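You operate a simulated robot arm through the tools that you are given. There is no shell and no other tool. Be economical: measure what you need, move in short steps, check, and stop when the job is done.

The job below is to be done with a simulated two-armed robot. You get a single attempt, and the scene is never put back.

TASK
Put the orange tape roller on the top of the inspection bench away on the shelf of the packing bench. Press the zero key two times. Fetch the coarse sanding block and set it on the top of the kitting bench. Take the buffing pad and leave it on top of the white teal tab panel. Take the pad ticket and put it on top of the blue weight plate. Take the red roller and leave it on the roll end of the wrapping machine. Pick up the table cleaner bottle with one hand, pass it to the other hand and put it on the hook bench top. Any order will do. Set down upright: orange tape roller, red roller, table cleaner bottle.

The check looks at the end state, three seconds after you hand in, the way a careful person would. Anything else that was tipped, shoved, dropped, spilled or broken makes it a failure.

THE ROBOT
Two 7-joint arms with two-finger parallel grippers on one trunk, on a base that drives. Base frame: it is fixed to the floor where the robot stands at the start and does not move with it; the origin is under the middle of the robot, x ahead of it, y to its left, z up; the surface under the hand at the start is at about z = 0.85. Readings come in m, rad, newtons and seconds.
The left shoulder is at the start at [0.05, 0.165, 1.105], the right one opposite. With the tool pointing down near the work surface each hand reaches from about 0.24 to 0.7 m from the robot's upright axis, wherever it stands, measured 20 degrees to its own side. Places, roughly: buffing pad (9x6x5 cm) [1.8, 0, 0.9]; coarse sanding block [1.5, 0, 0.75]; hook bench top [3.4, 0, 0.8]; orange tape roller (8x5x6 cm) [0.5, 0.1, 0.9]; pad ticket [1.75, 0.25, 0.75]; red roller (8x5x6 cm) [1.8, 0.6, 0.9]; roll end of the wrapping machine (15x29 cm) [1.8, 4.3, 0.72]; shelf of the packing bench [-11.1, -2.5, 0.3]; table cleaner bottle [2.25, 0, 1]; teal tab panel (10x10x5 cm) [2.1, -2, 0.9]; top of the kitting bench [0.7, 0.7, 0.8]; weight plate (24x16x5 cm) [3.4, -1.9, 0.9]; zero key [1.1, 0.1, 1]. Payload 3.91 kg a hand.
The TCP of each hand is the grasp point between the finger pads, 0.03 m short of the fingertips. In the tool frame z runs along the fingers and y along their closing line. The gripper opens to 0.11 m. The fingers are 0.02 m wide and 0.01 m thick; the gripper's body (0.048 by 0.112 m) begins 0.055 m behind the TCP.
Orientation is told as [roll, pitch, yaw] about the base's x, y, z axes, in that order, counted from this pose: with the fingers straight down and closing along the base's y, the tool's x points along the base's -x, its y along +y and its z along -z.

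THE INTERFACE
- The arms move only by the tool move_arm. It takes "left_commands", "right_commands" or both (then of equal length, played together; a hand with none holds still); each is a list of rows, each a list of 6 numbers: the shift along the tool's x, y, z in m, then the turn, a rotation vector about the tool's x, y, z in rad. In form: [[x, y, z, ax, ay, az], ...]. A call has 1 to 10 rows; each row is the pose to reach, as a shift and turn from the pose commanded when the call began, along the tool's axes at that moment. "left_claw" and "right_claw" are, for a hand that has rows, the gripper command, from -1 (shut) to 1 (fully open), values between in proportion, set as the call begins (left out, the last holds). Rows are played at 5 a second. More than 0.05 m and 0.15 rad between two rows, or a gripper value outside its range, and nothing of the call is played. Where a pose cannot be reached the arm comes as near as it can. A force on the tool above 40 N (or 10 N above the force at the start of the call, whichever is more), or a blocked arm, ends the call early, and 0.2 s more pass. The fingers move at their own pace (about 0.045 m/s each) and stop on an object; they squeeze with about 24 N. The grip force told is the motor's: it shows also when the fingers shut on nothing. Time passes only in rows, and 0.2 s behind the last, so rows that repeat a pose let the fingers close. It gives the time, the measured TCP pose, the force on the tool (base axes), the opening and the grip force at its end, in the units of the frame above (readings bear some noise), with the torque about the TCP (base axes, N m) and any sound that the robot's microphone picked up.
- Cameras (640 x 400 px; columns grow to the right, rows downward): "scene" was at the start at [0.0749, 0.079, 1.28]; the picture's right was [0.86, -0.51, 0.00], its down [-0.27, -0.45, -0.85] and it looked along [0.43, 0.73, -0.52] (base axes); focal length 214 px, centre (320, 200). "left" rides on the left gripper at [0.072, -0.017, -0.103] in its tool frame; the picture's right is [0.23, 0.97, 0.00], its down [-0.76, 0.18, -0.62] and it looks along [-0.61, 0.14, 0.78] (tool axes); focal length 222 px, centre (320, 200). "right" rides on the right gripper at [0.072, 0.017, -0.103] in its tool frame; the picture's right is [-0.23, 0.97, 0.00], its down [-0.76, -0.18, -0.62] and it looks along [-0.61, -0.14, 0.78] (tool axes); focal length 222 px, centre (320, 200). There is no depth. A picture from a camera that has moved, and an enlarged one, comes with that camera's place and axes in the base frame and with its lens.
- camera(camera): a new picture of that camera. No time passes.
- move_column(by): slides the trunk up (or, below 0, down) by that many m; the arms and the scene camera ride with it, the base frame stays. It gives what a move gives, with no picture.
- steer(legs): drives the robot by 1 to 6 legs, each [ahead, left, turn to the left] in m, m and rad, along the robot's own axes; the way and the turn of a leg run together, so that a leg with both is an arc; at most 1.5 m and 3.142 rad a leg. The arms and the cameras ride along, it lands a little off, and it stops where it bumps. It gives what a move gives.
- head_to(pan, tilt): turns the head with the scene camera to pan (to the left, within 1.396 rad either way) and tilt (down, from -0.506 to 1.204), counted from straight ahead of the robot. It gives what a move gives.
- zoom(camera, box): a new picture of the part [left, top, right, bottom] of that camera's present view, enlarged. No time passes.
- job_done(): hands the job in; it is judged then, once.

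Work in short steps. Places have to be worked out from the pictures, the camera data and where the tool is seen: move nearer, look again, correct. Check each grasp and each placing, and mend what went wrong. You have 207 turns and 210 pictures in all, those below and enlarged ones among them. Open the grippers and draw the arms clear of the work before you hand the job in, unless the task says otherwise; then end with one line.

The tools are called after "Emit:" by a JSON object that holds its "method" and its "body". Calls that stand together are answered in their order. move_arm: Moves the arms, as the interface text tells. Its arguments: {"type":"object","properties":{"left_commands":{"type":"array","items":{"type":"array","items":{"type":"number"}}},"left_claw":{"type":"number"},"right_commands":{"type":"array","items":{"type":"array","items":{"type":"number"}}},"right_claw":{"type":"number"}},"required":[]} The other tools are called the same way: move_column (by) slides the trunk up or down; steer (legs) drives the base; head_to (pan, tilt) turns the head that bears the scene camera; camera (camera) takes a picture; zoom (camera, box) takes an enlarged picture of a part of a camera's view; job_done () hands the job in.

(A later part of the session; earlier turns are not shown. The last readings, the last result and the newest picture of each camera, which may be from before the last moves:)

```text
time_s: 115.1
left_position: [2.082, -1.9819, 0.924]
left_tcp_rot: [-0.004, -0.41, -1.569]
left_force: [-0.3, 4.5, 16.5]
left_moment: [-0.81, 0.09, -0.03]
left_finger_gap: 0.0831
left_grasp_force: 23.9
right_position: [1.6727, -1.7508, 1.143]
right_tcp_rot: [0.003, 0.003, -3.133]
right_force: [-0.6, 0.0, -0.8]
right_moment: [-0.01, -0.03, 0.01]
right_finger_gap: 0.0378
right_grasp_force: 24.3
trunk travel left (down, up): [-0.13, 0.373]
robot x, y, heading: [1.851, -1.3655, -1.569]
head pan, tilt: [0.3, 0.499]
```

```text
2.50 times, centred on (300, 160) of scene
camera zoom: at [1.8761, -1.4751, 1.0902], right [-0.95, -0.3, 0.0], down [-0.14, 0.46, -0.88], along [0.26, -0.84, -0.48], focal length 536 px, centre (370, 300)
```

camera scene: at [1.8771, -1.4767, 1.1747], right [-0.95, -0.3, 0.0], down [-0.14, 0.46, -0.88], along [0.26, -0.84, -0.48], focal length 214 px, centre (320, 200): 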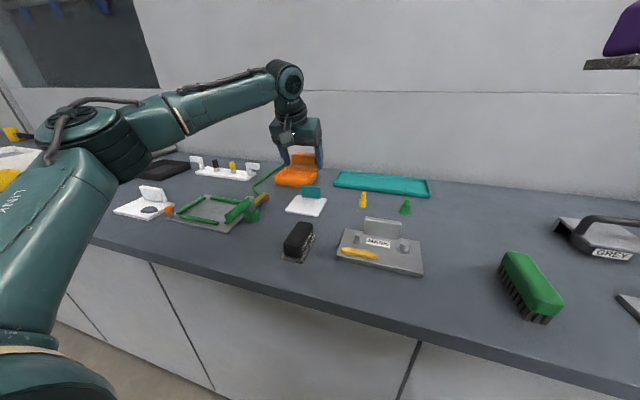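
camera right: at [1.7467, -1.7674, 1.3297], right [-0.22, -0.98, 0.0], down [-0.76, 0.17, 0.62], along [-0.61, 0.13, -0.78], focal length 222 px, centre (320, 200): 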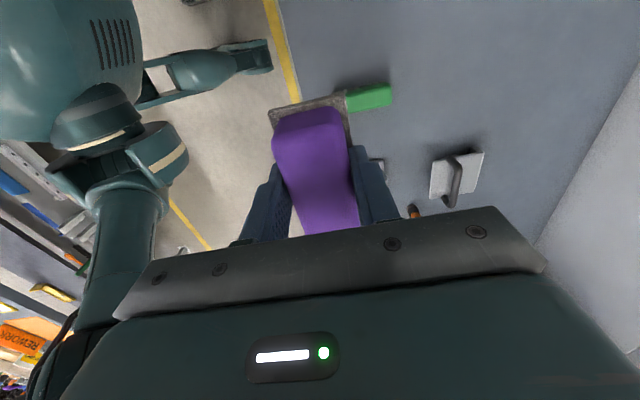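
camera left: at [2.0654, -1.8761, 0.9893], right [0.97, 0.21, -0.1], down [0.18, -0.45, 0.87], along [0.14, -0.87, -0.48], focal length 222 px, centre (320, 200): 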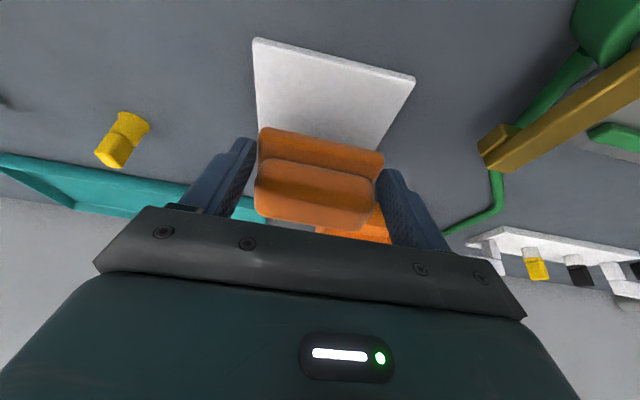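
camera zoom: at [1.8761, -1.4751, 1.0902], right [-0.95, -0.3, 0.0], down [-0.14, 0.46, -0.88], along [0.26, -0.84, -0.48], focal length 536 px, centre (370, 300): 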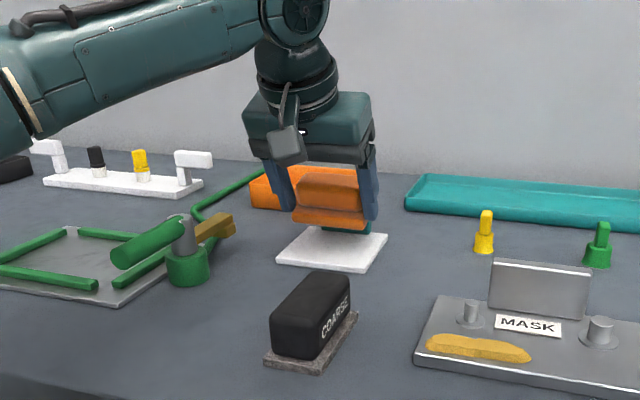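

The pad met the tab: it hangs ~3 cm further out than assumed. I raise, pull back 2.8 cm, and look.

Emit:
{"method": "move_column", "body": {"by": 0.05}}

Emit:
{"method": "move_arm", "body": {"left_commands": [[0.013, 0, -0.0055, 0, 0, 0], [0.026, 0, -0.011, 0, 0, 0], [0.026, 0, -0.011, 0, 0, 0]]}}

Emit:
{"method": "camera", "body": {"camera": "left"}}

Emit:
{"method": "zoom", "body": {"camera": "scene", "box": [250, 120, 370, 240]}}

```text
time_s: 116.0
left_position: [2.084, -1.984, 0.969]
left_tcp_rot: [-0.003, -0.403, -1.569]
left_force: [0.4, 0.0, -1.0]
left_moment: [-0.03, 0.01, -0.01]
left_finger_gap: 0.0835
left_grasp_force: 24.0
right_position: [1.6746, -1.7539, 1.1906]
right_tcp_rot: [0.0, 0.0, -3.134]
right_force: [-0.4, 0.5, -0.6]
right_moment: [0.0, 0.01, 0.0]
right_finger_gap: 0.0377
right_grasp_force: 24.4
trunk travel left (down, up): [-0.18, 0.323]
robot x, y, heading: [1.8492, -1.361, -1.572]
head pan, tilt: [0.3, 0.499]
```

```text
time_s: 116.8
left_position: [2.0825, -1.9559, 0.9711]
left_tcp_rot: [-0.002, -0.407, -1.569]
left_force: [-0.1, -0.2, -1.3]
left_moment: [0.01, 0.02, 0.03]
left_finger_gap: 0.0831
left_grasp_force: 24.2
right_position: [1.6735, -1.7542, 1.1912]
right_tcp_rot: [0.0, 0.001, -3.133]
right_force: [0.0, -0.3, -1.2]
right_moment: [0.01, 0.03, 0.0]
right_finger_gap: 0.0374
right_grasp_force: 24.2
trunk travel left (down, up): [-0.18, 0.323]
robot x, y, heading: [1.8468, -1.3612, -1.571]
head pan, tilt: [0.3, 0.499]
```

```text
151 pictures are left
camera left: at [2.0658, -1.8502, 1.0369], right [0.97, 0.21, -0.09], down [0.18, -0.45, 0.87], along [0.14, -0.87, -0.48], focal length 222 px, centre (320, 200)
```

left: 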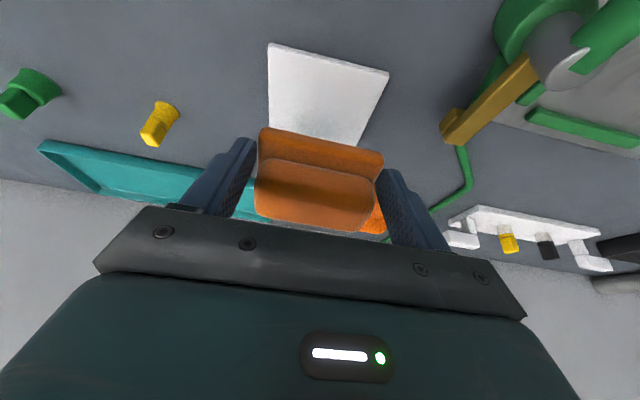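

```text
3.33 times, centred on (310, 180) of scene
camera zoom: at [1.8766, -1.4771, 1.1397], right [-0.95, -0.3, 0.0], down [-0.14, 0.46, -0.88], along [0.26, -0.84, -0.48], focal length 715 px, centre (353, 267)
```

zoom: 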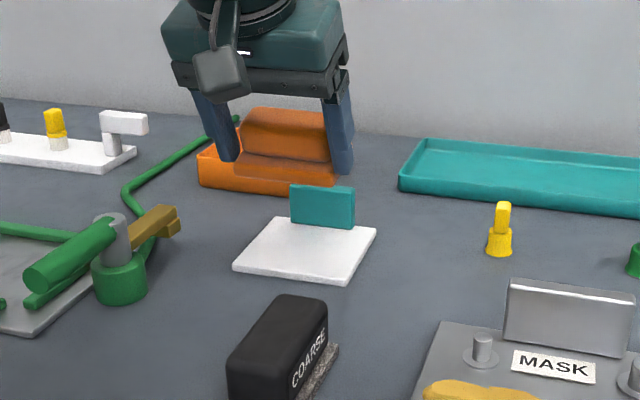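

Geometry checks: pad front edge ≈ -1.961, plate free from -1.949 to -2.036. I lower the trunk toward contact.

Emit:
{"method": "move_column", "body": {"by": -0.065}}

Emit:
{"method": "camera", "body": {"camera": "left"}}

Emit:
{"method": "zoom", "body": {"camera": "scene", "box": [250, 80, 370, 200]}}

```text
time_s: 117.9
left_position: [2.0829, -1.9552, 0.9056]
left_tcp_rot: [-0.005, -0.404, -1.57]
left_force: [0.0, 0.5, -0.9]
left_moment: [0.06, 0.02, -0.01]
left_finger_gap: 0.083
left_grasp_force: 24.2
right_position: [1.6736, -1.7538, 1.1253]
right_tcp_rot: [0.002, 0.001, -3.133]
right_force: [-0.3, -0.3, -1.0]
right_moment: [0.0, 0.02, 0.0]
right_finger_gap: 0.0376
right_grasp_force: 23.9
trunk travel left (down, up): [-0.115, 0.388]
robot x, y, heading: [1.8532, -1.3591, -1.569]
head pan, tilt: [0.3, 0.499]
```

```text
149 pictures are left
camera left: at [2.0656, -1.8502, 0.9721], right [0.97, 0.21, -0.09], down [0.18, -0.45, 0.87], along [0.14, -0.87, -0.48], focal length 222 px, centre (320, 200)
```

left: 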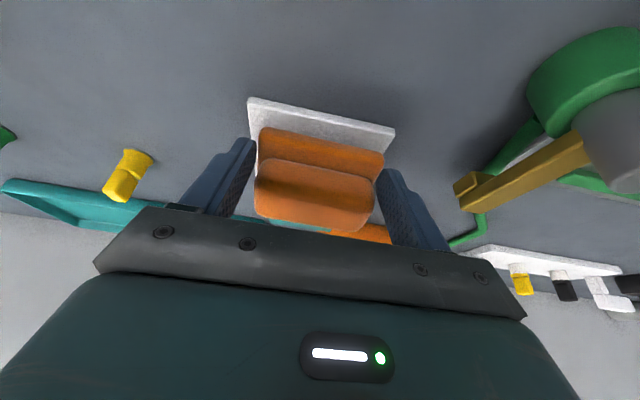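

```text
3.33 times, centred on (310, 140) of scene
camera zoom: at [1.8766, -1.477, 1.0748], right [-0.95, -0.3, 0.0], down [-0.14, 0.46, -0.88], along [0.26, -0.84, -0.48], focal length 715 px, centre (353, 400)
```

zoom: 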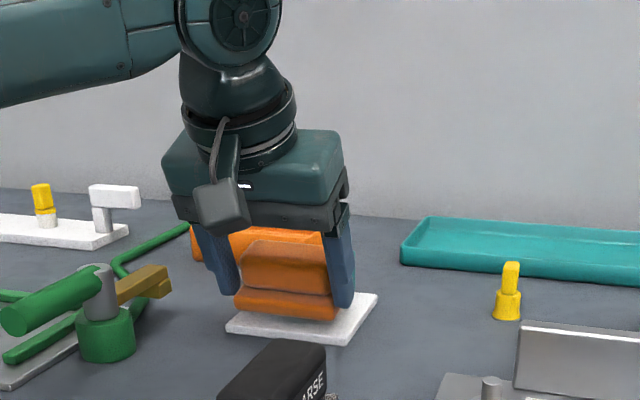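

Well centred in front of the tab. Lower until it touches.

Emit:
{"method": "move_column", "body": {"by": -0.012}}

Emit:
{"method": "move_column", "body": {"by": -0.004}}

Emit:
{"method": "zoom", "body": {"camera": "scene", "box": [250, 80, 370, 200]}}

```text
time_s: 118.5
left_position: [2.0826, -1.9563, 0.8985]
left_tcp_rot: [-0.009, -0.414, -1.565]
left_force: [2.8, -0.4, 15.8]
left_moment: [0.03, 0.61, 0.02]
left_finger_gap: 0.0832
left_grasp_force: 24.3
right_position: [1.6738, -1.7512, 1.1155]
right_tcp_rot: [0.001, -0.001, -3.132]
right_force: [0.0, 0.1, -2.1]
right_moment: [0.02, 0.0, 0.02]
right_finger_gap: 0.0376
right_grasp_force: 23.8
trunk travel left (down, up): [-0.103, 0.4]
robot x, y, heading: [1.8515, -1.3622, -1.572]
head pan, tilt: [0.3, 0.499]
```

```text
time_s: 119.0
left_position: [2.0828, -1.9565, 0.8973]
left_tcp_rot: [-0.005, -0.422, -1.569]
left_force: [5.0, -6.0, 34.7]
left_moment: [-0.19, -0.23, 0.03]
left_finger_gap: 0.0828
left_grasp_force: 24.0
right_position: [1.6726, -1.7512, 1.1113]
right_tcp_rot: [0.004, 0.001, -3.132]
right_force: [0.3, 1.1, -1.3]
right_moment: [-0.03, 0.02, -0.04]
right_finger_gap: 0.0377
right_grasp_force: 23.5
trunk travel left (down, up): [-0.099, 0.404]
robot x, y, heading: [1.8512, -1.363, -1.565]
head pan, tilt: [0.3, 0.499]
```

```text
3.33 times, centred on (310, 140) of scene
camera zoom: at [1.8759, -1.4749, 1.0594], right [-0.95, -0.3, 0.0], down [-0.14, 0.45, -0.88], along [0.26, -0.84, -0.48], focal length 715 px, centre (353, 400)
```

zoom: 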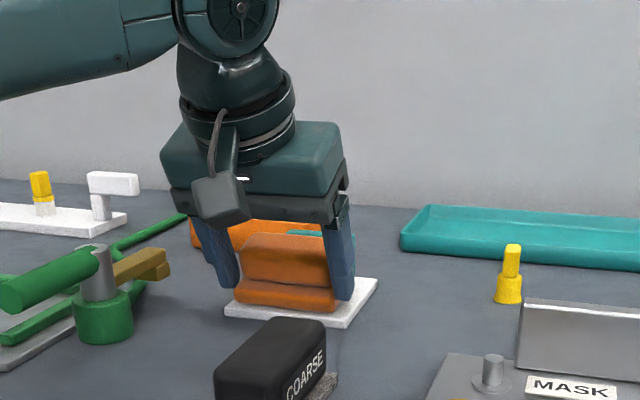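

Touching. I ease up 4 mm, open, then raise the trunk.

Emit:
{"method": "move_column", "body": {"by": 0.005}}

Emit:
{"method": "move_arm", "body": {"left_commands": [[0, 0, 0, 0, 0, 0], [0, 0, 0, 0, 0, 0], [0, 0, 0, 0, 0, 0], [0, 0, 0, 0, 0, 0]], "left_claw": 1}}

Emit:
{"method": "move_column", "body": {"by": 0.12}}

Emit:
{"method": "zoom", "body": {"camera": "scene", "box": [250, 120, 370, 240]}}

```text
time_s: 119.6
left_position: [2.083, -1.9556, 0.8975]
left_tcp_rot: [-0.005, -0.407, -1.571]
left_force: [3.1, -8.7, 21.6]
left_moment: [-0.3, 0.1, 0.03]
left_finger_gap: 0.0834
left_grasp_force: 23.6
right_position: [1.6728, -1.7523, 1.1166]
right_tcp_rot: [0.001, 0.0, -3.132]
right_force: [0.6, -1.3, -0.7]
right_moment: [-0.01, 0.01, 0.03]
right_finger_gap: 0.038
right_grasp_force: 24.7
trunk travel left (down, up): [-0.104, 0.399]
robot x, y, heading: [1.8507, -1.3656, -1.571]
head pan, tilt: [0.3, 0.499]
```

```text
time_s: 120.6
left_position: [2.0832, -1.9574, 0.8944]
left_tcp_rot: [-0.004, -0.403, -1.568]
left_force: [-0.2, 0.9, 0.8]
left_moment: [0.0, 0.03, 0.0]
left_finger_gap: 0.1099
left_grasp_force: 0.0
right_position: [1.674, -1.7536, 1.1142]
right_tcp_rot: [0.001, 0.001, -3.134]
right_force: [-1.1, -0.1, -0.8]
right_moment: [0.01, -0.05, 0.0]
right_finger_gap: 0.0376
right_grasp_force: 24.0
trunk travel left (down, up): [-0.104, 0.399]
robot x, y, heading: [1.8521, -1.3592, -1.564]
head pan, tilt: [0.3, 0.499]
```

```text
time_s: 122.1
left_position: [2.0834, -1.957, 1.015]
left_tcp_rot: [-0.002, -0.404, -1.571]
left_force: [-0.9, 0.1, 0.3]
left_moment: [0.0, 0.02, -0.01]
left_finger_gap: 0.1099
left_grasp_force: 0.1
right_position: [1.6727, -1.7535, 1.2349]
right_tcp_rot: [-0.001, 0.0, -3.132]
right_force: [-0.7, 1.0, -1.6]
right_moment: [-0.01, 0.01, -0.01]
right_finger_gap: 0.0376
right_grasp_force: 23.6
trunk travel left (down, up): [-0.224, 0.279]
robot x, y, heading: [1.8565, -1.3629, -1.569]
head pan, tilt: [0.3, 0.499]
```

```text
3.33 times, centred on (310, 180) of scene
camera zoom: at [1.8766, -1.4772, 1.1837], right [-0.95, -0.3, 0.0], down [-0.14, 0.46, -0.88], along [0.26, -0.84, -0.48], focal length 715 px, centre (353, 267)
```

zoom: 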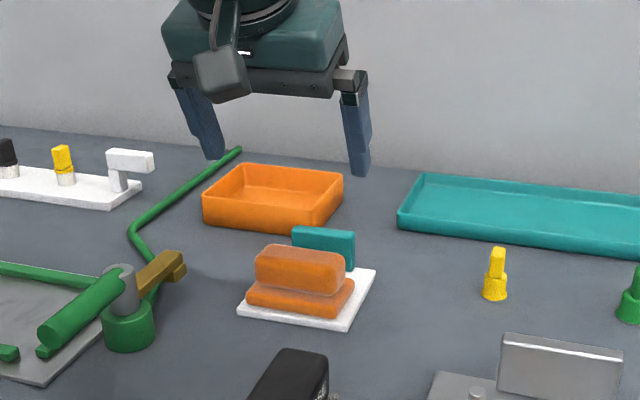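

Pad is on the panel. Next the pad ticket: I retract, back off, turn to the inspection bench and approach near x≈1.97.

Emit:
{"method": "move_arm", "body": {"left_commands": [[0.03, 0, -0.03, 0, 0, 0], [0.07, 0, -0.045, 0, 0, 0], [0.11, 0, -0.06, 0, 0, 0], [0.15, 0, -0.08, 0, 0, 0], [0.19, 0, -0.09, 0, 0, 0], [0.23, 0, -0.1, 0, 0, 0]]}}

Emit:
{"method": "steer", "body": {"legs": [[-0.41, 0, 0], [0, 0, 1.571], [0, 0, 1.571], [0, -0.11, 0], [0.33, 0, 0]]}}

Emit:
{"method": "head_to", "body": {"pan": 0.3, "tilt": 0.5}}

Emit:
{"method": "camera", "body": {"camera": "scene"}}

Emit:
{"method": "zoom", "body": {"camera": "scene", "box": [260, 130, 420, 230]}}

```text
time_s: 123.5
left_position: [2.0841, -1.7048, 1.0143]
left_tcp_rot: [-0.005, -0.406, -1.57]
left_force: [0.1, 0.1, 0.7]
left_moment: [-0.03, -0.01, 0.0]
left_finger_gap: 0.1099
left_grasp_force: 0.1
right_position: [1.6735, -1.7529, 1.2348]
right_tcp_rot: [0.001, -0.001, -3.134]
right_force: [0.4, -0.3, -1.0]
right_moment: [0.01, -0.02, -0.02]
right_finger_gap: 0.0378
right_grasp_force: 24.2
trunk travel left (down, up): [-0.224, 0.279]
robot x, y, heading: [1.8488, -1.3619, -1.576]
head pan, tilt: [0.3, 0.499]
```

```text
time_s: 136.7
left_position: [1.7233, -0.2785, 1.015]
left_tcp_rot: [-0.004, -0.404, 1.572]
left_force: [-0.8, -0.2, 0.6]
left_moment: [-0.02, 0.03, 0.03]
left_finger_gap: 0.1099
left_grasp_force: 0.0
right_position: [2.1347, -0.2318, 1.2351]
right_tcp_rot: [0.0, 0.001, 0.007]
right_force: [-0.1, -0.1, -2.1]
right_moment: [-0.01, 0.02, -0.01]
right_finger_gap: 0.0375
right_grasp_force: 23.6
trunk travel left (down, up): [-0.224, 0.279]
robot x, y, heading: [1.9569, -0.6222, 1.571]
head pan, tilt: [0.3, 0.499]
```

```text
time_s: 137.3
left_position: [1.7237, -0.2784, 1.0141]
left_tcp_rot: [-0.004, -0.405, 1.571]
left_force: [-0.3, 0.5, -0.1]
left_moment: [0.01, -0.01, 0.01]
left_finger_gap: 0.1101
left_grasp_force: 0.0
right_position: [2.134, -0.2324, 1.2359]
right_tcp_rot: [0.002, 0.001, 0.006]
right_force: [-0.3, 1.0, -1.2]
right_moment: [0.02, 0.0, -0.02]
right_finger_gap: 0.0376
right_grasp_force: 23.7
trunk travel left (down, up): [-0.224, 0.279]
robot x, y, heading: [1.957, -0.6222, 1.572]
head pan, tilt: [0.3, 0.499]
```

```text
145 pictures are left
camera scene: at [1.9302, -0.5043, 1.1838], right [0.96, 0.3, 0.0], down [0.14, -0.46, -0.88], along [-0.26, 0.84, -0.48], focal length 214 px, centre (320, 200)
```

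scene: 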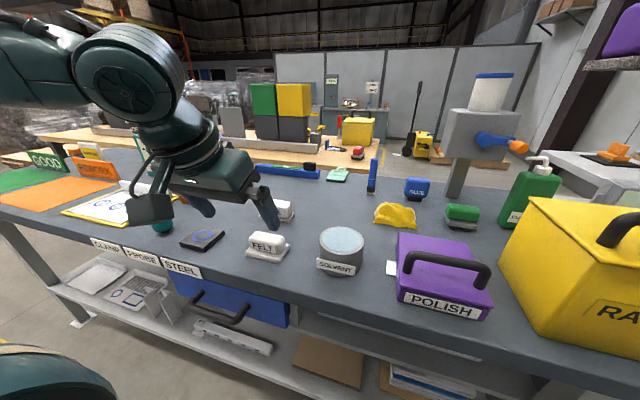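

```text
4.00 times, centred on (340, 180) of scene
camera zoom: at [1.9302, -0.5043, 1.1838], right [0.96, 0.3, 0.0], down [0.14, -0.46, -0.88], along [-0.26, 0.84, -0.48], focal length 858 px, centre (240, 280)
```

zoom: 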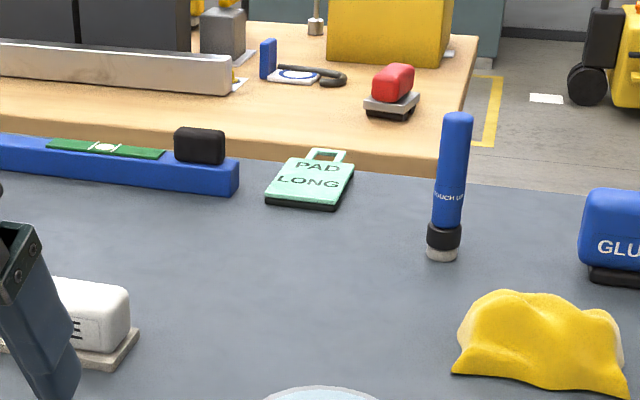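

Ticket: front edge at y≈0.232, centred x≈1.764, about 7 cm wide, 1 cm thick. I inch the base 8 cm ahead and extend the left arm with a flat tilt.

Emit:
{"method": "steer", "body": {"legs": [[0.05, 0, 0], [0.03, 0, 0]]}}

Emit:
{"method": "move_arm", "body": {"left_commands": [[-0.03, 0, 0, 0, -0.13, 0], [-0.06, 0, 0.01, 0, -0.26, 0], [-0.1, -0.01, 0.02, 0, -0.39, 0], [-0.14, -0.02, 0.04, 0, -0.52, 0], [-0.18, -0.03, 0.05, 0, -0.6, 0], [-0.22, -0.035, 0.07, 0, -0.65, 0], [-0.25, -0.04, 0.09, 0, -0.65, 0], [-0.28, -0.04, 0.11, 0, -0.65, 0]], "left_claw": 0.64}}

Emit:
{"method": "camera", "body": {"camera": "left"}}

```text
time_s: 138.6
left_position: [1.7239, -0.1978, 1.0135]
left_tcp_rot: [-0.005, -0.404, 1.572]
left_force: [-0.6, -0.7, -0.4]
left_moment: [0.0, 0.01, -0.04]
left_finger_gap: 0.11
left_grasp_force: 0.1
right_position: [2.1337, -0.1513, 1.2345]
right_tcp_rot: [0.001, 0.001, 0.006]
right_force: [-0.6, 0.9, -1.0]
right_moment: [-0.03, 0.02, 0.0]
right_finger_gap: 0.0379
right_grasp_force: 24.4
trunk travel left (down, up): [-0.224, 0.279]
robot x, y, heading: [1.959, -0.5406, 1.574]
head pan, tilt: [0.3, 0.499]
```

```text
time_s: 140.4
left_position: [1.7619, 0.1032, 1.0239]
left_tcp_rot: [-0.006, -1.053, 1.574]
left_force: [0.4, 0.5, -0.7]
left_moment: [0.02, 0.01, -0.02]
left_finger_gap: 0.0904
left_grasp_force: 0.1
right_position: [2.1324, -0.1517, 1.2351]
right_tcp_rot: [0.0, 0.0, 0.005]
right_force: [-0.5, 0.9, -1.4]
right_moment: [0.02, 0.03, -0.02]
right_finger_gap: 0.0377
right_grasp_force: 23.8
trunk travel left (down, up): [-0.224, 0.279]
robot x, y, heading: [1.9598, -0.5405, 1.571]
head pan, tilt: [0.3, 0.499]
```

```text
143 pictures are left
camera left: at [1.7786, -0.0236, 1.0101], right [-0.97, -0.11, -0.2], down [-0.18, -0.17, 0.97], along [-0.14, 0.98, 0.14], focal length 222 px, centre (320, 200)
```

left: 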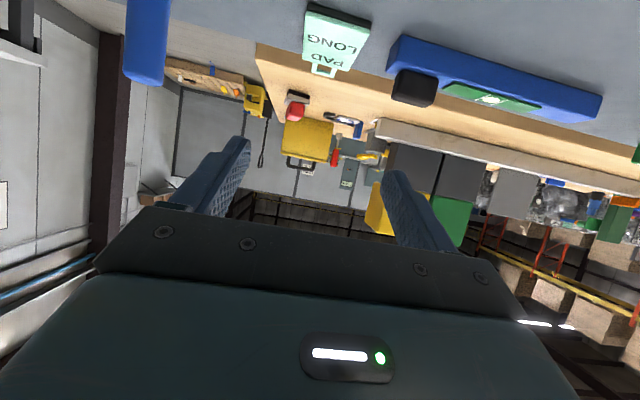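

In reach so far. I extend another 12 cm at this height.

Emit:
{"method": "move_arm", "body": {"left_commands": [[-0.015, 0, 0.026, 0, 0, 0], [-0.03, 0, 0.052, 0, 0, 0], [-0.045, 0, 0.078, 0, 0, 0], [-0.0594, 0, 0.104, 0, 0, 0]]}}

Emit:
{"method": "move_column", "body": {"by": -0.09}}

Emit:
{"method": "camera", "body": {"camera": "left"}}

Emit:
{"method": "camera", "body": {"camera": "scene"}}

```text
time_s: 141.4
left_position: [1.7392, 0.1725, 1.0226]
left_tcp_rot: [-0.007, -1.053, 1.576]
left_force: [0.6, 0.1, 0.8]
left_moment: [0.0, 0.03, 0.02]
left_finger_gap: 0.0902
left_grasp_force: 0.1
left hand out of reach, approached as far as the arm can: row 2, 3, 4
right_position: [2.1335, -0.1516, 1.2352]
right_tcp_rot: [0.001, -0.001, 0.006]
right_force: [0.5, -0.3, -1.7]
right_moment: [-0.02, -0.01, 0.0]
right_finger_gap: 0.0376
right_grasp_force: 24.4
trunk travel left (down, up): [-0.224, 0.279]
robot x, y, heading: [1.9572, -0.5442, 1.568]
head pan, tilt: [0.3, 0.499]
```

```text
time_s: 142.7
left_position: [1.7398, 0.1733, 0.9318]
left_tcp_rot: [-0.008, -1.056, 1.577]
left_force: [1.1, 0.3, -0.1]
left_moment: [0.02, 0.03, -0.03]
left_finger_gap: 0.0902
left_grasp_force: 0.1
right_position: [2.1338, -0.1525, 1.1459]
right_tcp_rot: [0.002, 0.0, 0.007]
right_force: [0.2, 0.5, -1.6]
right_moment: [-0.03, -0.04, -0.05]
right_finger_gap: 0.0375
right_grasp_force: 23.9
trunk travel left (down, up): [-0.134, 0.369]
robot x, y, heading: [1.959, -0.5408, 1.573]
head pan, tilt: [0.3, 0.499]
```

```text
142 pictures are left
camera left: at [1.7556, 0.0455, 0.9208], right [-0.97, -0.11, -0.2], down [-0.18, -0.17, 0.97], along [-0.14, 0.98, 0.14], focal length 222 px, centre (320, 200)
```

left: 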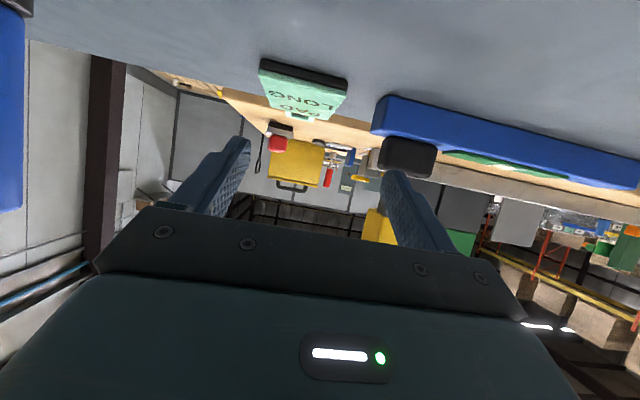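

```text
141 pictures are left
camera scene: at [1.93, -0.4249, 1.0938], right [0.95, 0.3, 0.0], down [0.14, -0.46, -0.88], along [-0.26, 0.84, -0.48], focal length 214 px, centre (320, 200)
```

scene: 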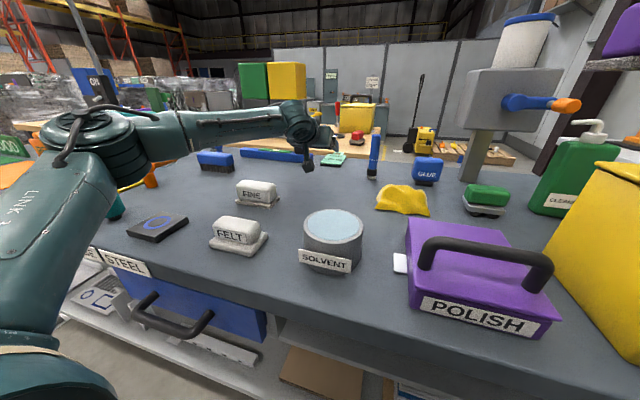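

About 7 cm short. I check the chest clearance to the bench before going closer.

Emit:
{"method": "head_to", "body": {"pan": 0.0, "tilt": 1.2}}

Emit:
{"method": "camera", "body": {"camera": "scene"}}

```text
time_s: 143.7
left_position: [1.7388, 0.1719, 0.9332]
left_tcp_rot: [-0.007, -1.056, 1.576]
left_force: [0.6, -0.1, 0.5]
left_moment: [0.0, 0.0, 0.01]
left_finger_gap: 0.0898
left_grasp_force: 0.0
right_position: [2.1332, -0.1512, 1.1459]
right_tcp_rot: [0.002, -0.002, 0.006]
right_force: [-0.2, -0.3, -2.1]
right_moment: [0.01, 0.03, 0.02]
right_finger_gap: 0.0377
right_grasp_force: 23.3
trunk travel left (down, up): [-0.134, 0.369]
robot x, y, heading: [1.9571, -0.5426, 1.578]
head pan, tilt: [0.0, 1.201]
```

```text
140 pictures are left
camera scene: at [1.9569, -0.4557, 1.0401], right [1.0, 0.0, 0.0], down [0.0, -0.93, -0.36], along [0.0, 0.36, -0.93], focal length 214 px, centre (320, 200)
```

scene: 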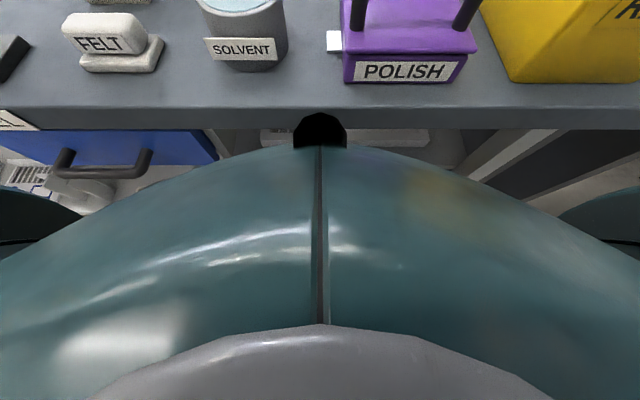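

The silhouette still shows clearance. I inch 3 cm more and 2 cm right, with the trunk raised 5 cm.

Emit:
{"method": "move_column", "body": {"by": 0.05}}

Emit:
{"method": "steer", "body": {"legs": [[0.03, -0.02, 0]]}}

Emit:
{"method": "move_arm", "body": {"left_commands": [[0.0, 0, 0.03, 0, -0.1, 0], [0.01, 0, 0.06, 0, -0.18, 0], [0.02, 0, 0.08, 0, -0.18, 0], [0.02, 0, 0.08, 0, -0.18, 0]]}}

Emit:
{"method": "camera", "body": {"camera": "left"}}

```text
time_s: 144.7
left_position: [1.738, 0.1725, 0.983]
left_tcp_rot: [-0.006, -1.055, 1.577]
left_force: [-0.2, -0.2, 0.1]
left_moment: [0.0, -0.01, 0.02]
left_finger_gap: 0.0903
left_grasp_force: 0.1
right_position: [2.1337, -0.1507, 1.1964]
right_tcp_rot: [-0.001, -0.001, 0.007]
right_force: [0.2, -0.1, -1.3]
right_moment: [0.02, -0.01, -0.03]
right_finger_gap: 0.0379
right_grasp_force: 23.8
trunk travel left (down, up): [-0.184, 0.319]
robot x, y, heading: [1.9569, -0.5402, 1.572]
head pan, tilt: [0.0, 1.201]
```

```text
time_s: 145.7
left_position: [1.7557, 0.2006, 0.9828]
left_tcp_rot: [-0.005, -1.053, 1.577]
left_force: [-0.1, 0.5, -0.2]
left_moment: [0.01, 0.02, 0.01]
left_finger_gap: 0.0901
left_grasp_force: 0.2
right_position: [2.1511, -0.1224, 1.1944]
right_tcp_rot: [-0.002, 0.0, 0.008]
right_force: [-0.3, 0.6, -0.7]
right_moment: [-0.03, 0.0, 0.02]
right_finger_gap: 0.0376
right_grasp_force: 23.9
trunk travel left (down, up): [-0.184, 0.319]
robot x, y, heading: [1.9787, -0.5148, 1.581]
head pan, tilt: [0.0, 1.201]
stopped in leg 1: the robot was blocked; the commanded pose is now the measured one
```

```text
time_s: 146.7
left_position: [1.7364, 0.2201, 0.9351]
left_tcp_rot: [-0.012, -1.234, 1.583]
left_force: [0.4, 0.2, -0.5]
left_moment: [-0.02, -0.01, 0.03]
left_finger_gap: 0.0902
left_grasp_force: 0.1
left hand out of reach, approached as far as the arm can: row 1, 2, 3, 4
right_position: [2.1518, -0.1221, 1.1953]
right_tcp_rot: [-0.001, -0.001, 0.01]
right_force: [-0.6, 0.1, -0.9]
right_moment: [0.02, 0.02, 0.05]
right_finger_gap: 0.0381
right_grasp_force: 23.8
trunk travel left (down, up): [-0.184, 0.319]
robot x, y, heading: [1.9788, -0.5155, 1.575]
head pan, tilt: [0.0, 1.201]
```

```text
139 pictures are left
camera left: at [1.7523, 0.0966, 0.9008], right [-0.97, -0.08, -0.22], down [-0.18, -0.34, 0.92], along [-0.14, 0.94, 0.31], focal length 222 px, centre (320, 200)
```

left: 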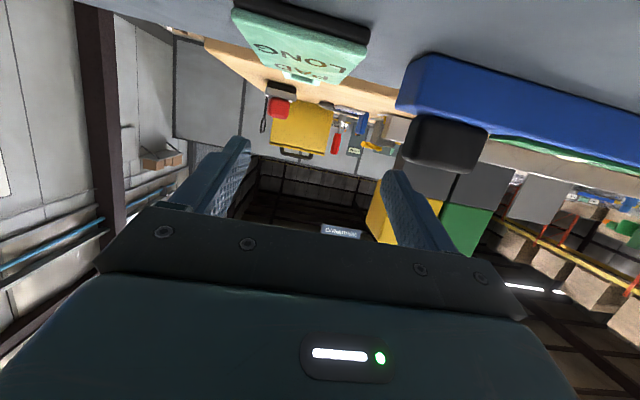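

Blocked 1 cm short and at full stretch; the ticket will be easier from behind the bench, where I must go anyway. I retract and back away, checking the bench.

Emit:
{"method": "move_arm", "body": {"left_commands": [[-0.038, 0, -0.013, 0, 0, 0], [-0.076, 0, -0.026, 0, 0, 0], [-0.081, 0.01, -0.071, 0, 0.12, 0], [-0.068, 0.02, -0.109, 0, 0.25, 0], [-0.054, 0.03, -0.146, 0, 0.38, 0], [-0.041, 0.04, -0.184, 0, 0.5, 0], [-0.028, 0.05, -0.222, 0, 0.64, 0], [-0.015, 0.06, -0.26, 0, 0.78, 0], [-0.002, 0.07, -0.297, 0, 0.92, 0], [0.012, 0.08, -0.335, 0, 1.05, 0]], "left_claw": 1}}

Emit:
{"method": "steer", "body": {"legs": [[-0.43, 0, 0]]}}

Emit:
{"method": "head_to", "body": {"pan": 0.1, "tilt": 0.4}}

Emit:
{"method": "camera", "body": {"camera": "scene"}}

Emit:
{"method": "camera", "body": {"camera": "right"}}

```text
time_s: 148.9
left_position: [1.6547, -0.1003, 1.0334]
left_tcp_rot: [-0.004, -0.18, 1.574]
left_force: [0.4, 0.0, 0.6]
left_moment: [-0.01, -0.05, -0.02]
left_finger_gap: 0.11
left_grasp_force: 0.0
right_position: [2.1522, -0.1233, 1.1935]
right_tcp_rot: [-0.002, 0.001, 0.009]
right_force: [0.6, 0.7, -0.8]
right_moment: [-0.02, 0.02, 0.0]
right_finger_gap: 0.0377
right_grasp_force: 24.0
trunk travel left (down, up): [-0.184, 0.319]
robot x, y, heading: [1.9762, -0.5152, 1.574]
head pan, tilt: [0.0, 1.201]
```

```text
time_s: 151.6
left_position: [1.6557, -0.538, 1.0346]
left_tcp_rot: [-0.003, -0.186, 1.578]
left_force: [-0.4, 0.0, -0.3]
left_moment: [-0.01, -0.01, 0.01]
left_finger_gap: 0.11
left_grasp_force: 0.0
right_position: [2.1544, -0.5569, 1.1939]
right_tcp_rot: [-0.001, 0.0, 0.016]
right_force: [0.6, -0.7, -0.9]
right_moment: [-0.01, 0.0, -0.03]
right_finger_gap: 0.0382
right_grasp_force: 24.2
trunk travel left (down, up): [-0.184, 0.319]
robot x, y, heading: [1.9791, -0.9493, 1.578]
head pan, tilt: [0.0, 1.201]
```

```text
time_s: 152.7
left_position: [1.6559, -0.5381, 1.034]
left_tcp_rot: [-0.003, -0.185, 1.576]
left_force: [-0.4, 0.3, -0.4]
left_moment: [-0.01, -0.02, -0.01]
left_finger_gap: 0.1101
left_grasp_force: 0.0
right_position: [2.1535, -0.5567, 1.1942]
right_tcp_rot: [-0.002, 0.0, 0.016]
right_force: [-0.3, 0.4, -0.1]
right_moment: [-0.01, 0.01, -0.03]
right_finger_gap: 0.0378
right_grasp_force: 24.4
trunk travel left (down, up): [-0.184, 0.319]
robot x, y, heading: [1.9787, -0.9511, 1.585]
head pan, tilt: [0.099, 0.4]
```

```text
138 pictures are left
camera scene: at [1.9697, -0.8271, 1.1528], right [0.99, 0.11, 0.0], down [0.04, -0.39, -0.92], along [-0.1, 0.92, -0.39], focal length 214 px, centre (320, 200)
```

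scene: 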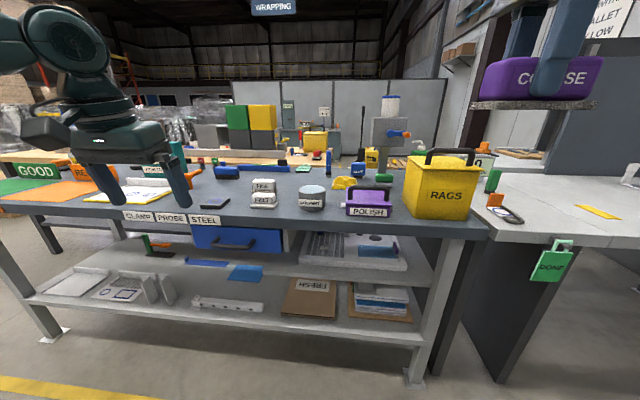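

```text
137 pictures are left
camera right: at [2.081, -0.5397, 1.2963], right [0.21, 0.98, 0.0], down [0.76, -0.17, 0.62], along [0.61, -0.13, -0.78], focal length 222 px, centre (320, 200)
```

right: 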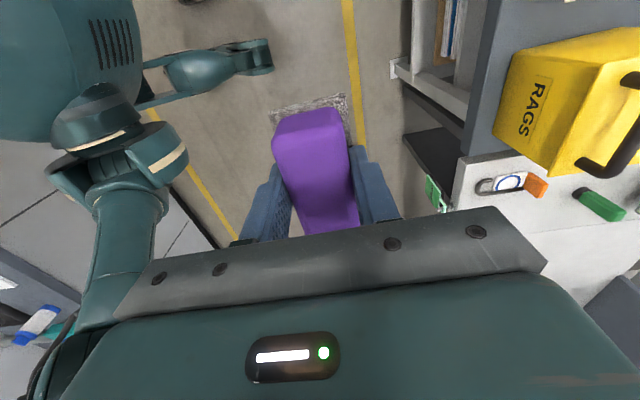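

Everything on the bench looks undisturbed. I slide sideways to the start area facing the kitting bench to set the coarse block there.

Emit:
{"method": "steer", "body": {"legs": [[0, 1.3, -0.01], [0, 0.8, 0], [0.85, 0, 0]]}}

Emit:
{"method": "head_to", "body": {"pan": -0.1, "tilt": 0.6}}

Emit:
{"method": "camera", "body": {"camera": "scene"}}

Emit:
{"method": "camera", "body": {"camera": "right"}}

```text
time_s: 175.4
left_position: [-0.4402, 0.3036, 1.0329]
left_tcp_rot: [-0.001, -0.187, 1.571]
left_force: [0.5, 0.2, -0.4]
left_moment: [-0.02, 0.01, 0.02]
left_finger_gap: 0.1103
left_grasp_force: 0.0
right_position: [0.0569, 0.2808, 1.1937]
right_tcp_rot: [-0.003, -0.001, 0.006]
right_force: [0.3, -0.1, -1.1]
right_moment: [-0.02, 0.0, -0.04]
right_finger_gap: 0.0378
right_grasp_force: 24.3
trunk travel left (down, up): [-0.184, 0.319]
robot x, y, heading: [-0.1163, -0.115, 1.574]
head pan, tilt: [0.099, 0.4]
```

```text
time_s: 176.1
left_position: [-0.4405, 0.3019, 1.0332]
left_tcp_rot: [-0.004, -0.184, 1.573]
left_force: [0.4, 0.9, -0.2]
left_moment: [-0.01, -0.01, 0.03]
left_finger_gap: 0.1099
left_grasp_force: 0.1
right_position: [0.0558, 0.2808, 1.1938]
right_tcp_rot: [-0.002, 0.001, 0.009]
right_force: [-0.7, 0.3, -2.2]
right_moment: [0.03, 0.01, 0.01]
right_finger_gap: 0.0376
right_grasp_force: 24.1
trunk travel left (down, up): [-0.184, 0.319]
robot x, y, heading: [-0.1181, -0.1089, 1.573]
head pan, tilt: [-0.099, 0.6]
```

```text
136 pictures are left
camera scene: at [-0.1107, 0.0074, 1.1347], right [1.0, -0.09, 0.0], down [-0.05, -0.56, -0.83], along [0.08, 0.82, -0.56], focal length 214 px, centre (320, 200)
```

scene: 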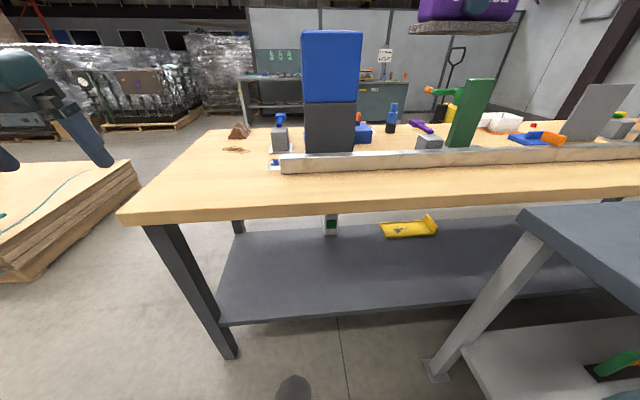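

```text
135 pictures are left
camera right: at [-0.0155, 0.2982, 1.2963], right [0.22, 0.98, 0.0], down [0.76, -0.17, 0.62], along [0.61, -0.14, -0.78], focal length 222 px, centre (320, 200)
```

right: 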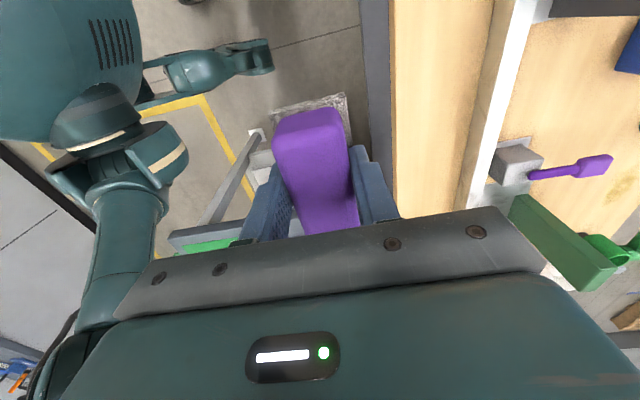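

The front strip of the kitting bench (y 0.42–0.57) is free. I inch 5 cm ahead, then move the block over it at y≈0.495.

Emit:
{"method": "steer", "body": {"legs": [[0.05, 0, 0]]}}

Emit:
{"method": "move_arm", "body": {"right_commands": [[0, 0.04, 0.02, 0, 0, 0], [0, 0.08, 0.05, 0, 0, 0], [0, 0.12, 0.08, 0, 0, 0], [0, 0.16, 0.11, 0, 0, 0], [0, 0.165, 0.16, 0, 0, 0], [0, 0.165, 0.205, 0, 0, 0], [0, 0.165, 0.25, 0, 0, 0]]}}

Emit:
{"method": "camera", "body": {"camera": "right"}}

Emit:
{"method": "camera", "body": {"camera": "scene"}}

```text
time_s: 177.0
left_position: [-0.442, 0.352, 1.0339]
left_tcp_rot: [-0.005, -0.184, 1.573]
left_force: [-0.1, -0.1, 0.2]
left_moment: [0.0, 0.0, 0.04]
left_finger_gap: 0.1099
left_grasp_force: 0.0
right_position: [0.0562, 0.329, 1.1938]
right_tcp_rot: [-0.003, -0.001, 0.008]
right_force: [0.6, -0.1, -1.7]
right_moment: [-0.01, 0.02, 0.03]
right_finger_gap: 0.0376
right_grasp_force: 24.0
trunk travel left (down, up): [-0.184, 0.319]
robot x, y, heading: [-0.1193, -0.065, 1.575]
head pan, tilt: [-0.099, 0.6]
```

```text
refused: row 5 steps farther than a row can; nothing moved
```

```text
134 pictures are left
camera right: at [-0.0159, 0.3471, 1.2961], right [0.22, 0.98, 0.0], down [0.76, -0.17, 0.62], along [0.61, -0.14, -0.78], focal length 222 px, centre (320, 200)
```

right: 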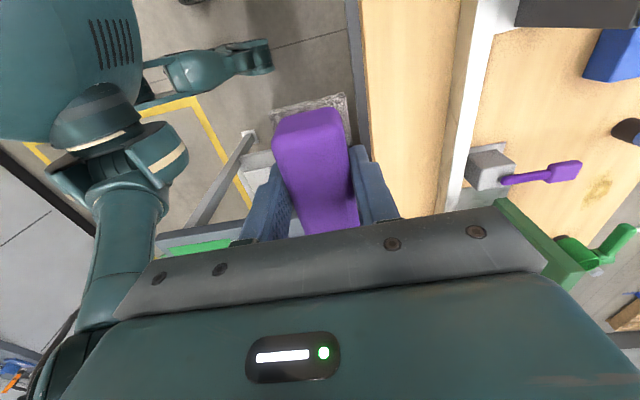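

```text
133 pictures are left
camera scene: at [-0.1109, 0.0561, 1.1346], right [1.0, -0.09, 0.0], down [-0.05, -0.56, -0.82], along [0.08, 0.82, -0.57], focal length 214 px, centre (320, 200)
```

scene: 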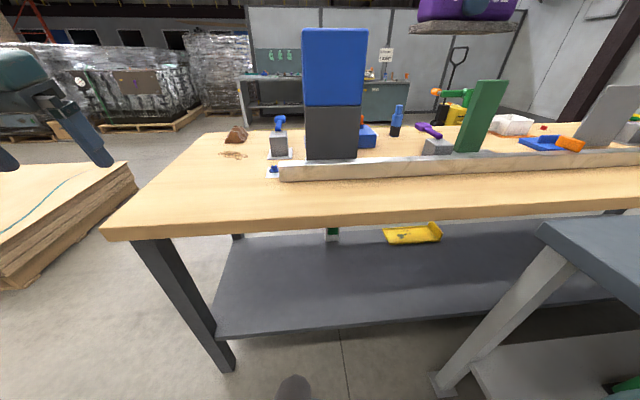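

Row step was slightly over; resend with smaller steps.

Emit:
{"method": "move_arm", "body": {"right_commands": [[0, 0.04, 0.02, 0, 0, 0], [0, 0.08, 0.04, 0, 0, 0], [0, 0.12, 0.065, 0, 0, 0], [0, 0.155, 0.095, 0, 0, 0], [0, 0.165, 0.14, 0, 0, 0], [0, 0.165, 0.185, 0, 0, 0], [0, 0.165, 0.23, 0, 0, 0], [0, 0.165, 0.26, 0, 0, 0]]}}

Emit:
{"method": "camera", "body": {"camera": "right"}}

Emit:
{"method": "camera", "body": {"camera": "scene"}}

```text
time_s: 178.8
left_position: [-0.4409, 0.3517, 1.0332]
left_tcp_rot: [-0.003, -0.185, 1.573]
left_force: [0.3, 0.2, 0.1]
left_moment: [-0.02, 0.04, 0.0]
left_finger_gap: 0.11
left_grasp_force: 0.0
right_position: [0.0541, 0.4961, 0.9334]
right_tcp_rot: [-0.003, -0.001, 0.009]
right_force: [-0.7, -0.1, -0.4]
right_moment: [0.04, 0.04, 0.01]
right_finger_gap: 0.0379
right_grasp_force: 23.7
trunk travel left (down, up): [-0.184, 0.319]
robot x, y, heading: [-0.1195, -0.0637, 1.58]
head pan, tilt: [-0.099, 0.6]
```

```text
132 pictures are left
camera right: at [-0.0186, 0.5126, 1.0352], right [0.22, 0.98, 0.0], down [0.76, -0.17, 0.62], along [0.61, -0.14, -0.78], focal length 222 px, centre (320, 200)
```

right: 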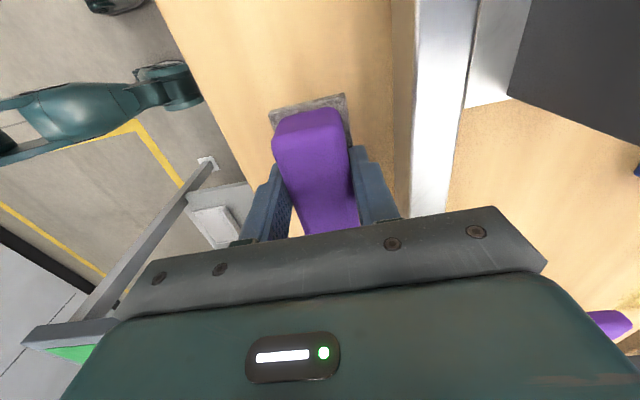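

```text
131 pictures are left
camera scene: at [-0.1108, 0.0558, 1.1347], right [1.0, -0.09, 0.0], down [-0.05, -0.56, -0.82], along [0.08, 0.82, -0.57], focal length 214 px, centre (320, 200)
```

scene: 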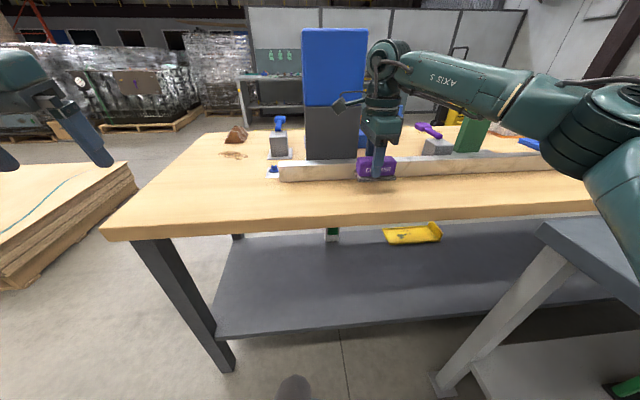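

Over the strip. I shift 1 cm toward the front and descend to contact.

Emit:
{"method": "move_arm", "body": {"right_commands": [[0, -0.012, 0.02, 0, 0, 0], [0, -0.012, 0.035, 0, 0, 0], [0, -0.012, 0.042, 0, 0, 0], [0, -0.012, 0.047, 0, 0, 0]]}}

Emit:
{"method": "zoom", "body": {"camera": "scene", "box": [320, 120, 440, 220]}}

```text
time_s: 179.8
left_position: [-0.4408, 0.3507, 1.0343]
left_tcp_rot: [-0.002, -0.186, 1.571]
left_force: [0.0, 1.2, 0.0]
left_moment: [0.02, -0.01, 0.01]
left_finger_gap: 0.1097
left_grasp_force: 0.1
right_position: [0.0541, 0.483, 0.891]
right_tcp_rot: [0.006, 0.001, 0.008]
right_force: [2.2, 4.7, 20.8]
right_moment: [-0.36, -0.41, 0.1]
right_finger_gap: 0.0377
right_grasp_force: 23.7
trunk travel left (down, up): [-0.184, 0.319]
robot x, y, heading: [-0.1199, -0.0643, 1.574]
head pan, tilt: [-0.099, 0.6]
```

```text
4.00 times, centred on (380, 170) of scene
camera zoom: at [-0.1113, 0.0545, 1.1353], right [1.0, -0.09, 0.0], down [-0.05, -0.56, -0.83], along [0.08, 0.82, -0.56], focal length 858 px, centre (80, 320)
```

zoom: 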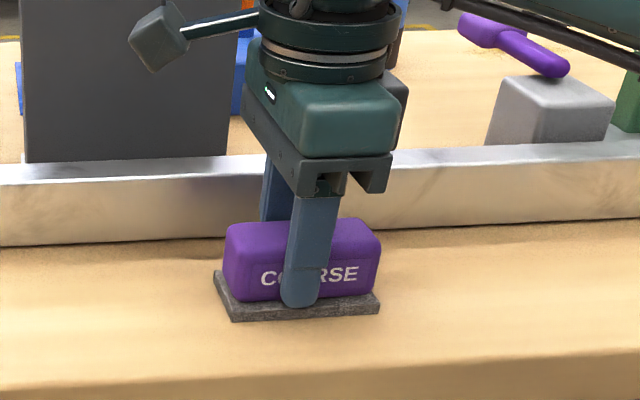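

It stands on the bench. Open partly and lift off.

Emit:
{"method": "move_arm", "body": {"right_commands": [[0, 0, -0.003, 0, 0, 0], [0, 0, -0.003, 0, 0, 0], [0, 0, -0.003, 0, 0, 0], [0, 0, -0.05, 0, 0, 0], [0, 0, -0.1, 0, 0, 0], [0, 0, -0.15, 0, 0, 0], [0, -0.05, -0.17, 0, 0, 0], [0, -0.1, -0.17, 0, 0, 0], [0, -0.15, -0.17, 0, 0, 0]], "right_claw": 0.36}}

Emit:
{"method": "camera", "body": {"camera": "scene"}}

Emit:
{"method": "head_to", "body": {"pan": 1.1, "tilt": 0.4}}

Emit:
{"method": "camera", "body": {"camera": "scene"}}

```text
refused: row 7 steps farther than a row can; nothing moved
```

```text
129 pictures are left
camera scene: at [-0.1113, 0.0545, 1.1353], right [1.0, -0.09, 0.0], down [-0.05, -0.56, -0.83], along [0.08, 0.82, -0.56], focal length 214 px, centre (320, 200)
```

scene: 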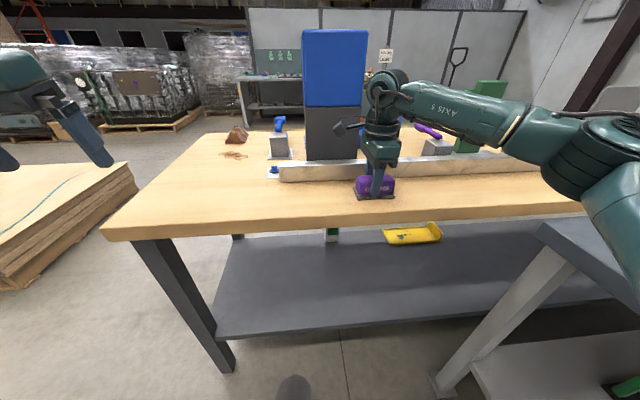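

```text
time_s: 181.2
left_position: [-0.4417, 0.3499, 1.0351]
left_tcp_rot: [-0.004, -0.188, 1.572]
left_force: [0.3, 0.4, 0.3]
left_moment: [0.01, 0.04, 0.0]
left_finger_gap: 0.1098
left_grasp_force: 0.1
right_position: [0.0544, 0.4798, 0.8891]
right_tcp_rot: [0.003, 0.001, 0.011]
right_force: [2.6, 7.6, 26.3]
right_moment: [-0.03, 0.13, -0.05]
right_finger_gap: 0.0377
right_grasp_force: 24.0
trunk travel left (down, up): [-0.184, 0.319]
robot x, y, heading: [-0.1205, -0.0618, 1.574]
head pan, tilt: [1.1, 0.4]
```

```text
128 pictures are left
camera scene: at [-0.2024, 0.008, 1.153], right [0.45, 0.89, 0.0], down [0.35, -0.17, -0.92], along [-0.82, 0.42, -0.39], focal length 214 px, centre (320, 200)
```

scene: 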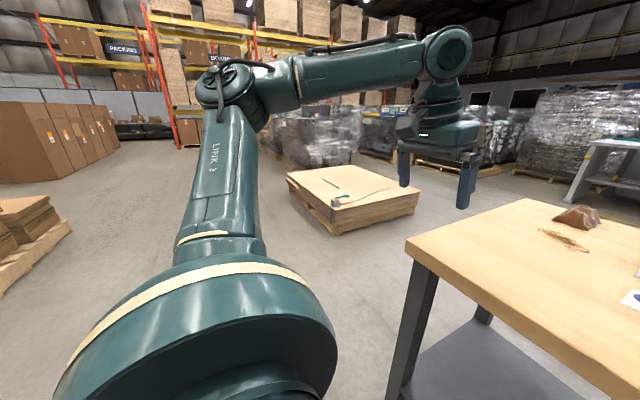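

Row 7 was over-long; I redo the release.

Emit:
{"method": "move_arm", "body": {"right_commands": [[0, 0, -0.003, 0, 0, 0], [0, 0, -0.003, 0, 0, 0], [0, 0, -0.003, 0, 0, 0], [0, 0, -0.05, 0, 0, 0], [0, 0, -0.1, 0, 0, 0], [0, 0, -0.15, 0, 0, 0], [0, -0.04, -0.17, 0, 0, 0], [0, -0.08, -0.17, 0, 0, 0], [0, -0.12, -0.17, 0, 0, 0]], "right_claw": 0.36}}

Emit:
{"method": "head_to", "body": {"pan": -0.1, "tilt": 0.4}}

Emit:
{"method": "camera", "body": {"camera": "scene"}}

```text
time_s: 183.2
left_position: [-0.442, 0.3513, 1.0337]
left_tcp_rot: [-0.007, -0.185, 1.572]
left_force: [-0.7, 0.3, -0.6]
left_moment: [0.01, -0.02, 0.03]
left_finger_gap: 0.1097
left_grasp_force: 0.1
right_position: [0.0556, 0.357, 1.0555]
right_tcp_rot: [-0.002, 0.0, 0.009]
right_force: [-0.3, 0.5, 0.3]
right_moment: [0.02, -0.01, 0.0]
right_finger_gap: 0.0746
right_grasp_force: 0.1
trunk travel left (down, up): [-0.184, 0.319]
robot x, y, heading: [-0.1183, -0.064, 1.574]
head pan, tilt: [1.1, 0.4]
```

```text
time_s: 184.6
left_position: [-0.4419, 0.3504, 1.0338]
left_tcp_rot: [-0.004, -0.184, 1.571]
left_force: [-0.3, -0.4, -0.2]
left_moment: [0.03, 0.01, -0.03]
left_finger_gap: 0.1102
left_grasp_force: 0.1
right_position: [0.056, 0.3597, 1.0579]
right_tcp_rot: [-0.002, 0.0, 0.009]
right_force: [-0.7, -0.3, -0.3]
right_moment: [-0.01, 0.01, -0.02]
right_finger_gap: 0.0748
right_grasp_force: 0.0
trunk travel left (down, up): [-0.184, 0.319]
robot x, y, heading: [-0.1205, -0.0636, 1.575]
head pan, tilt: [-0.099, 0.4]
```

```text
127 pictures are left
camera scene: at [-0.1106, 0.0598, 1.1529], right [1.0, -0.09, 0.0], down [-0.04, -0.39, -0.92], along [0.09, 0.92, -0.39], focal length 214 px, centre (320, 200)
```

scene: 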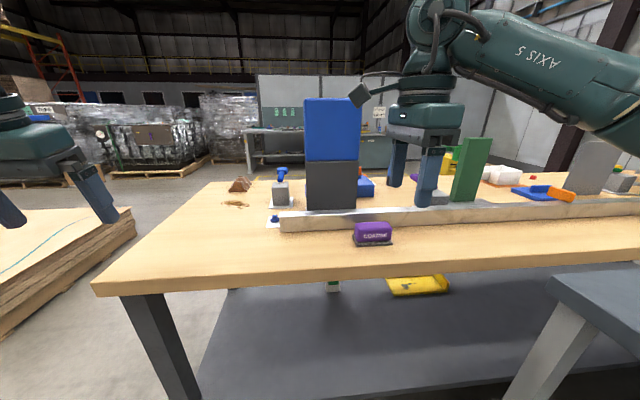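

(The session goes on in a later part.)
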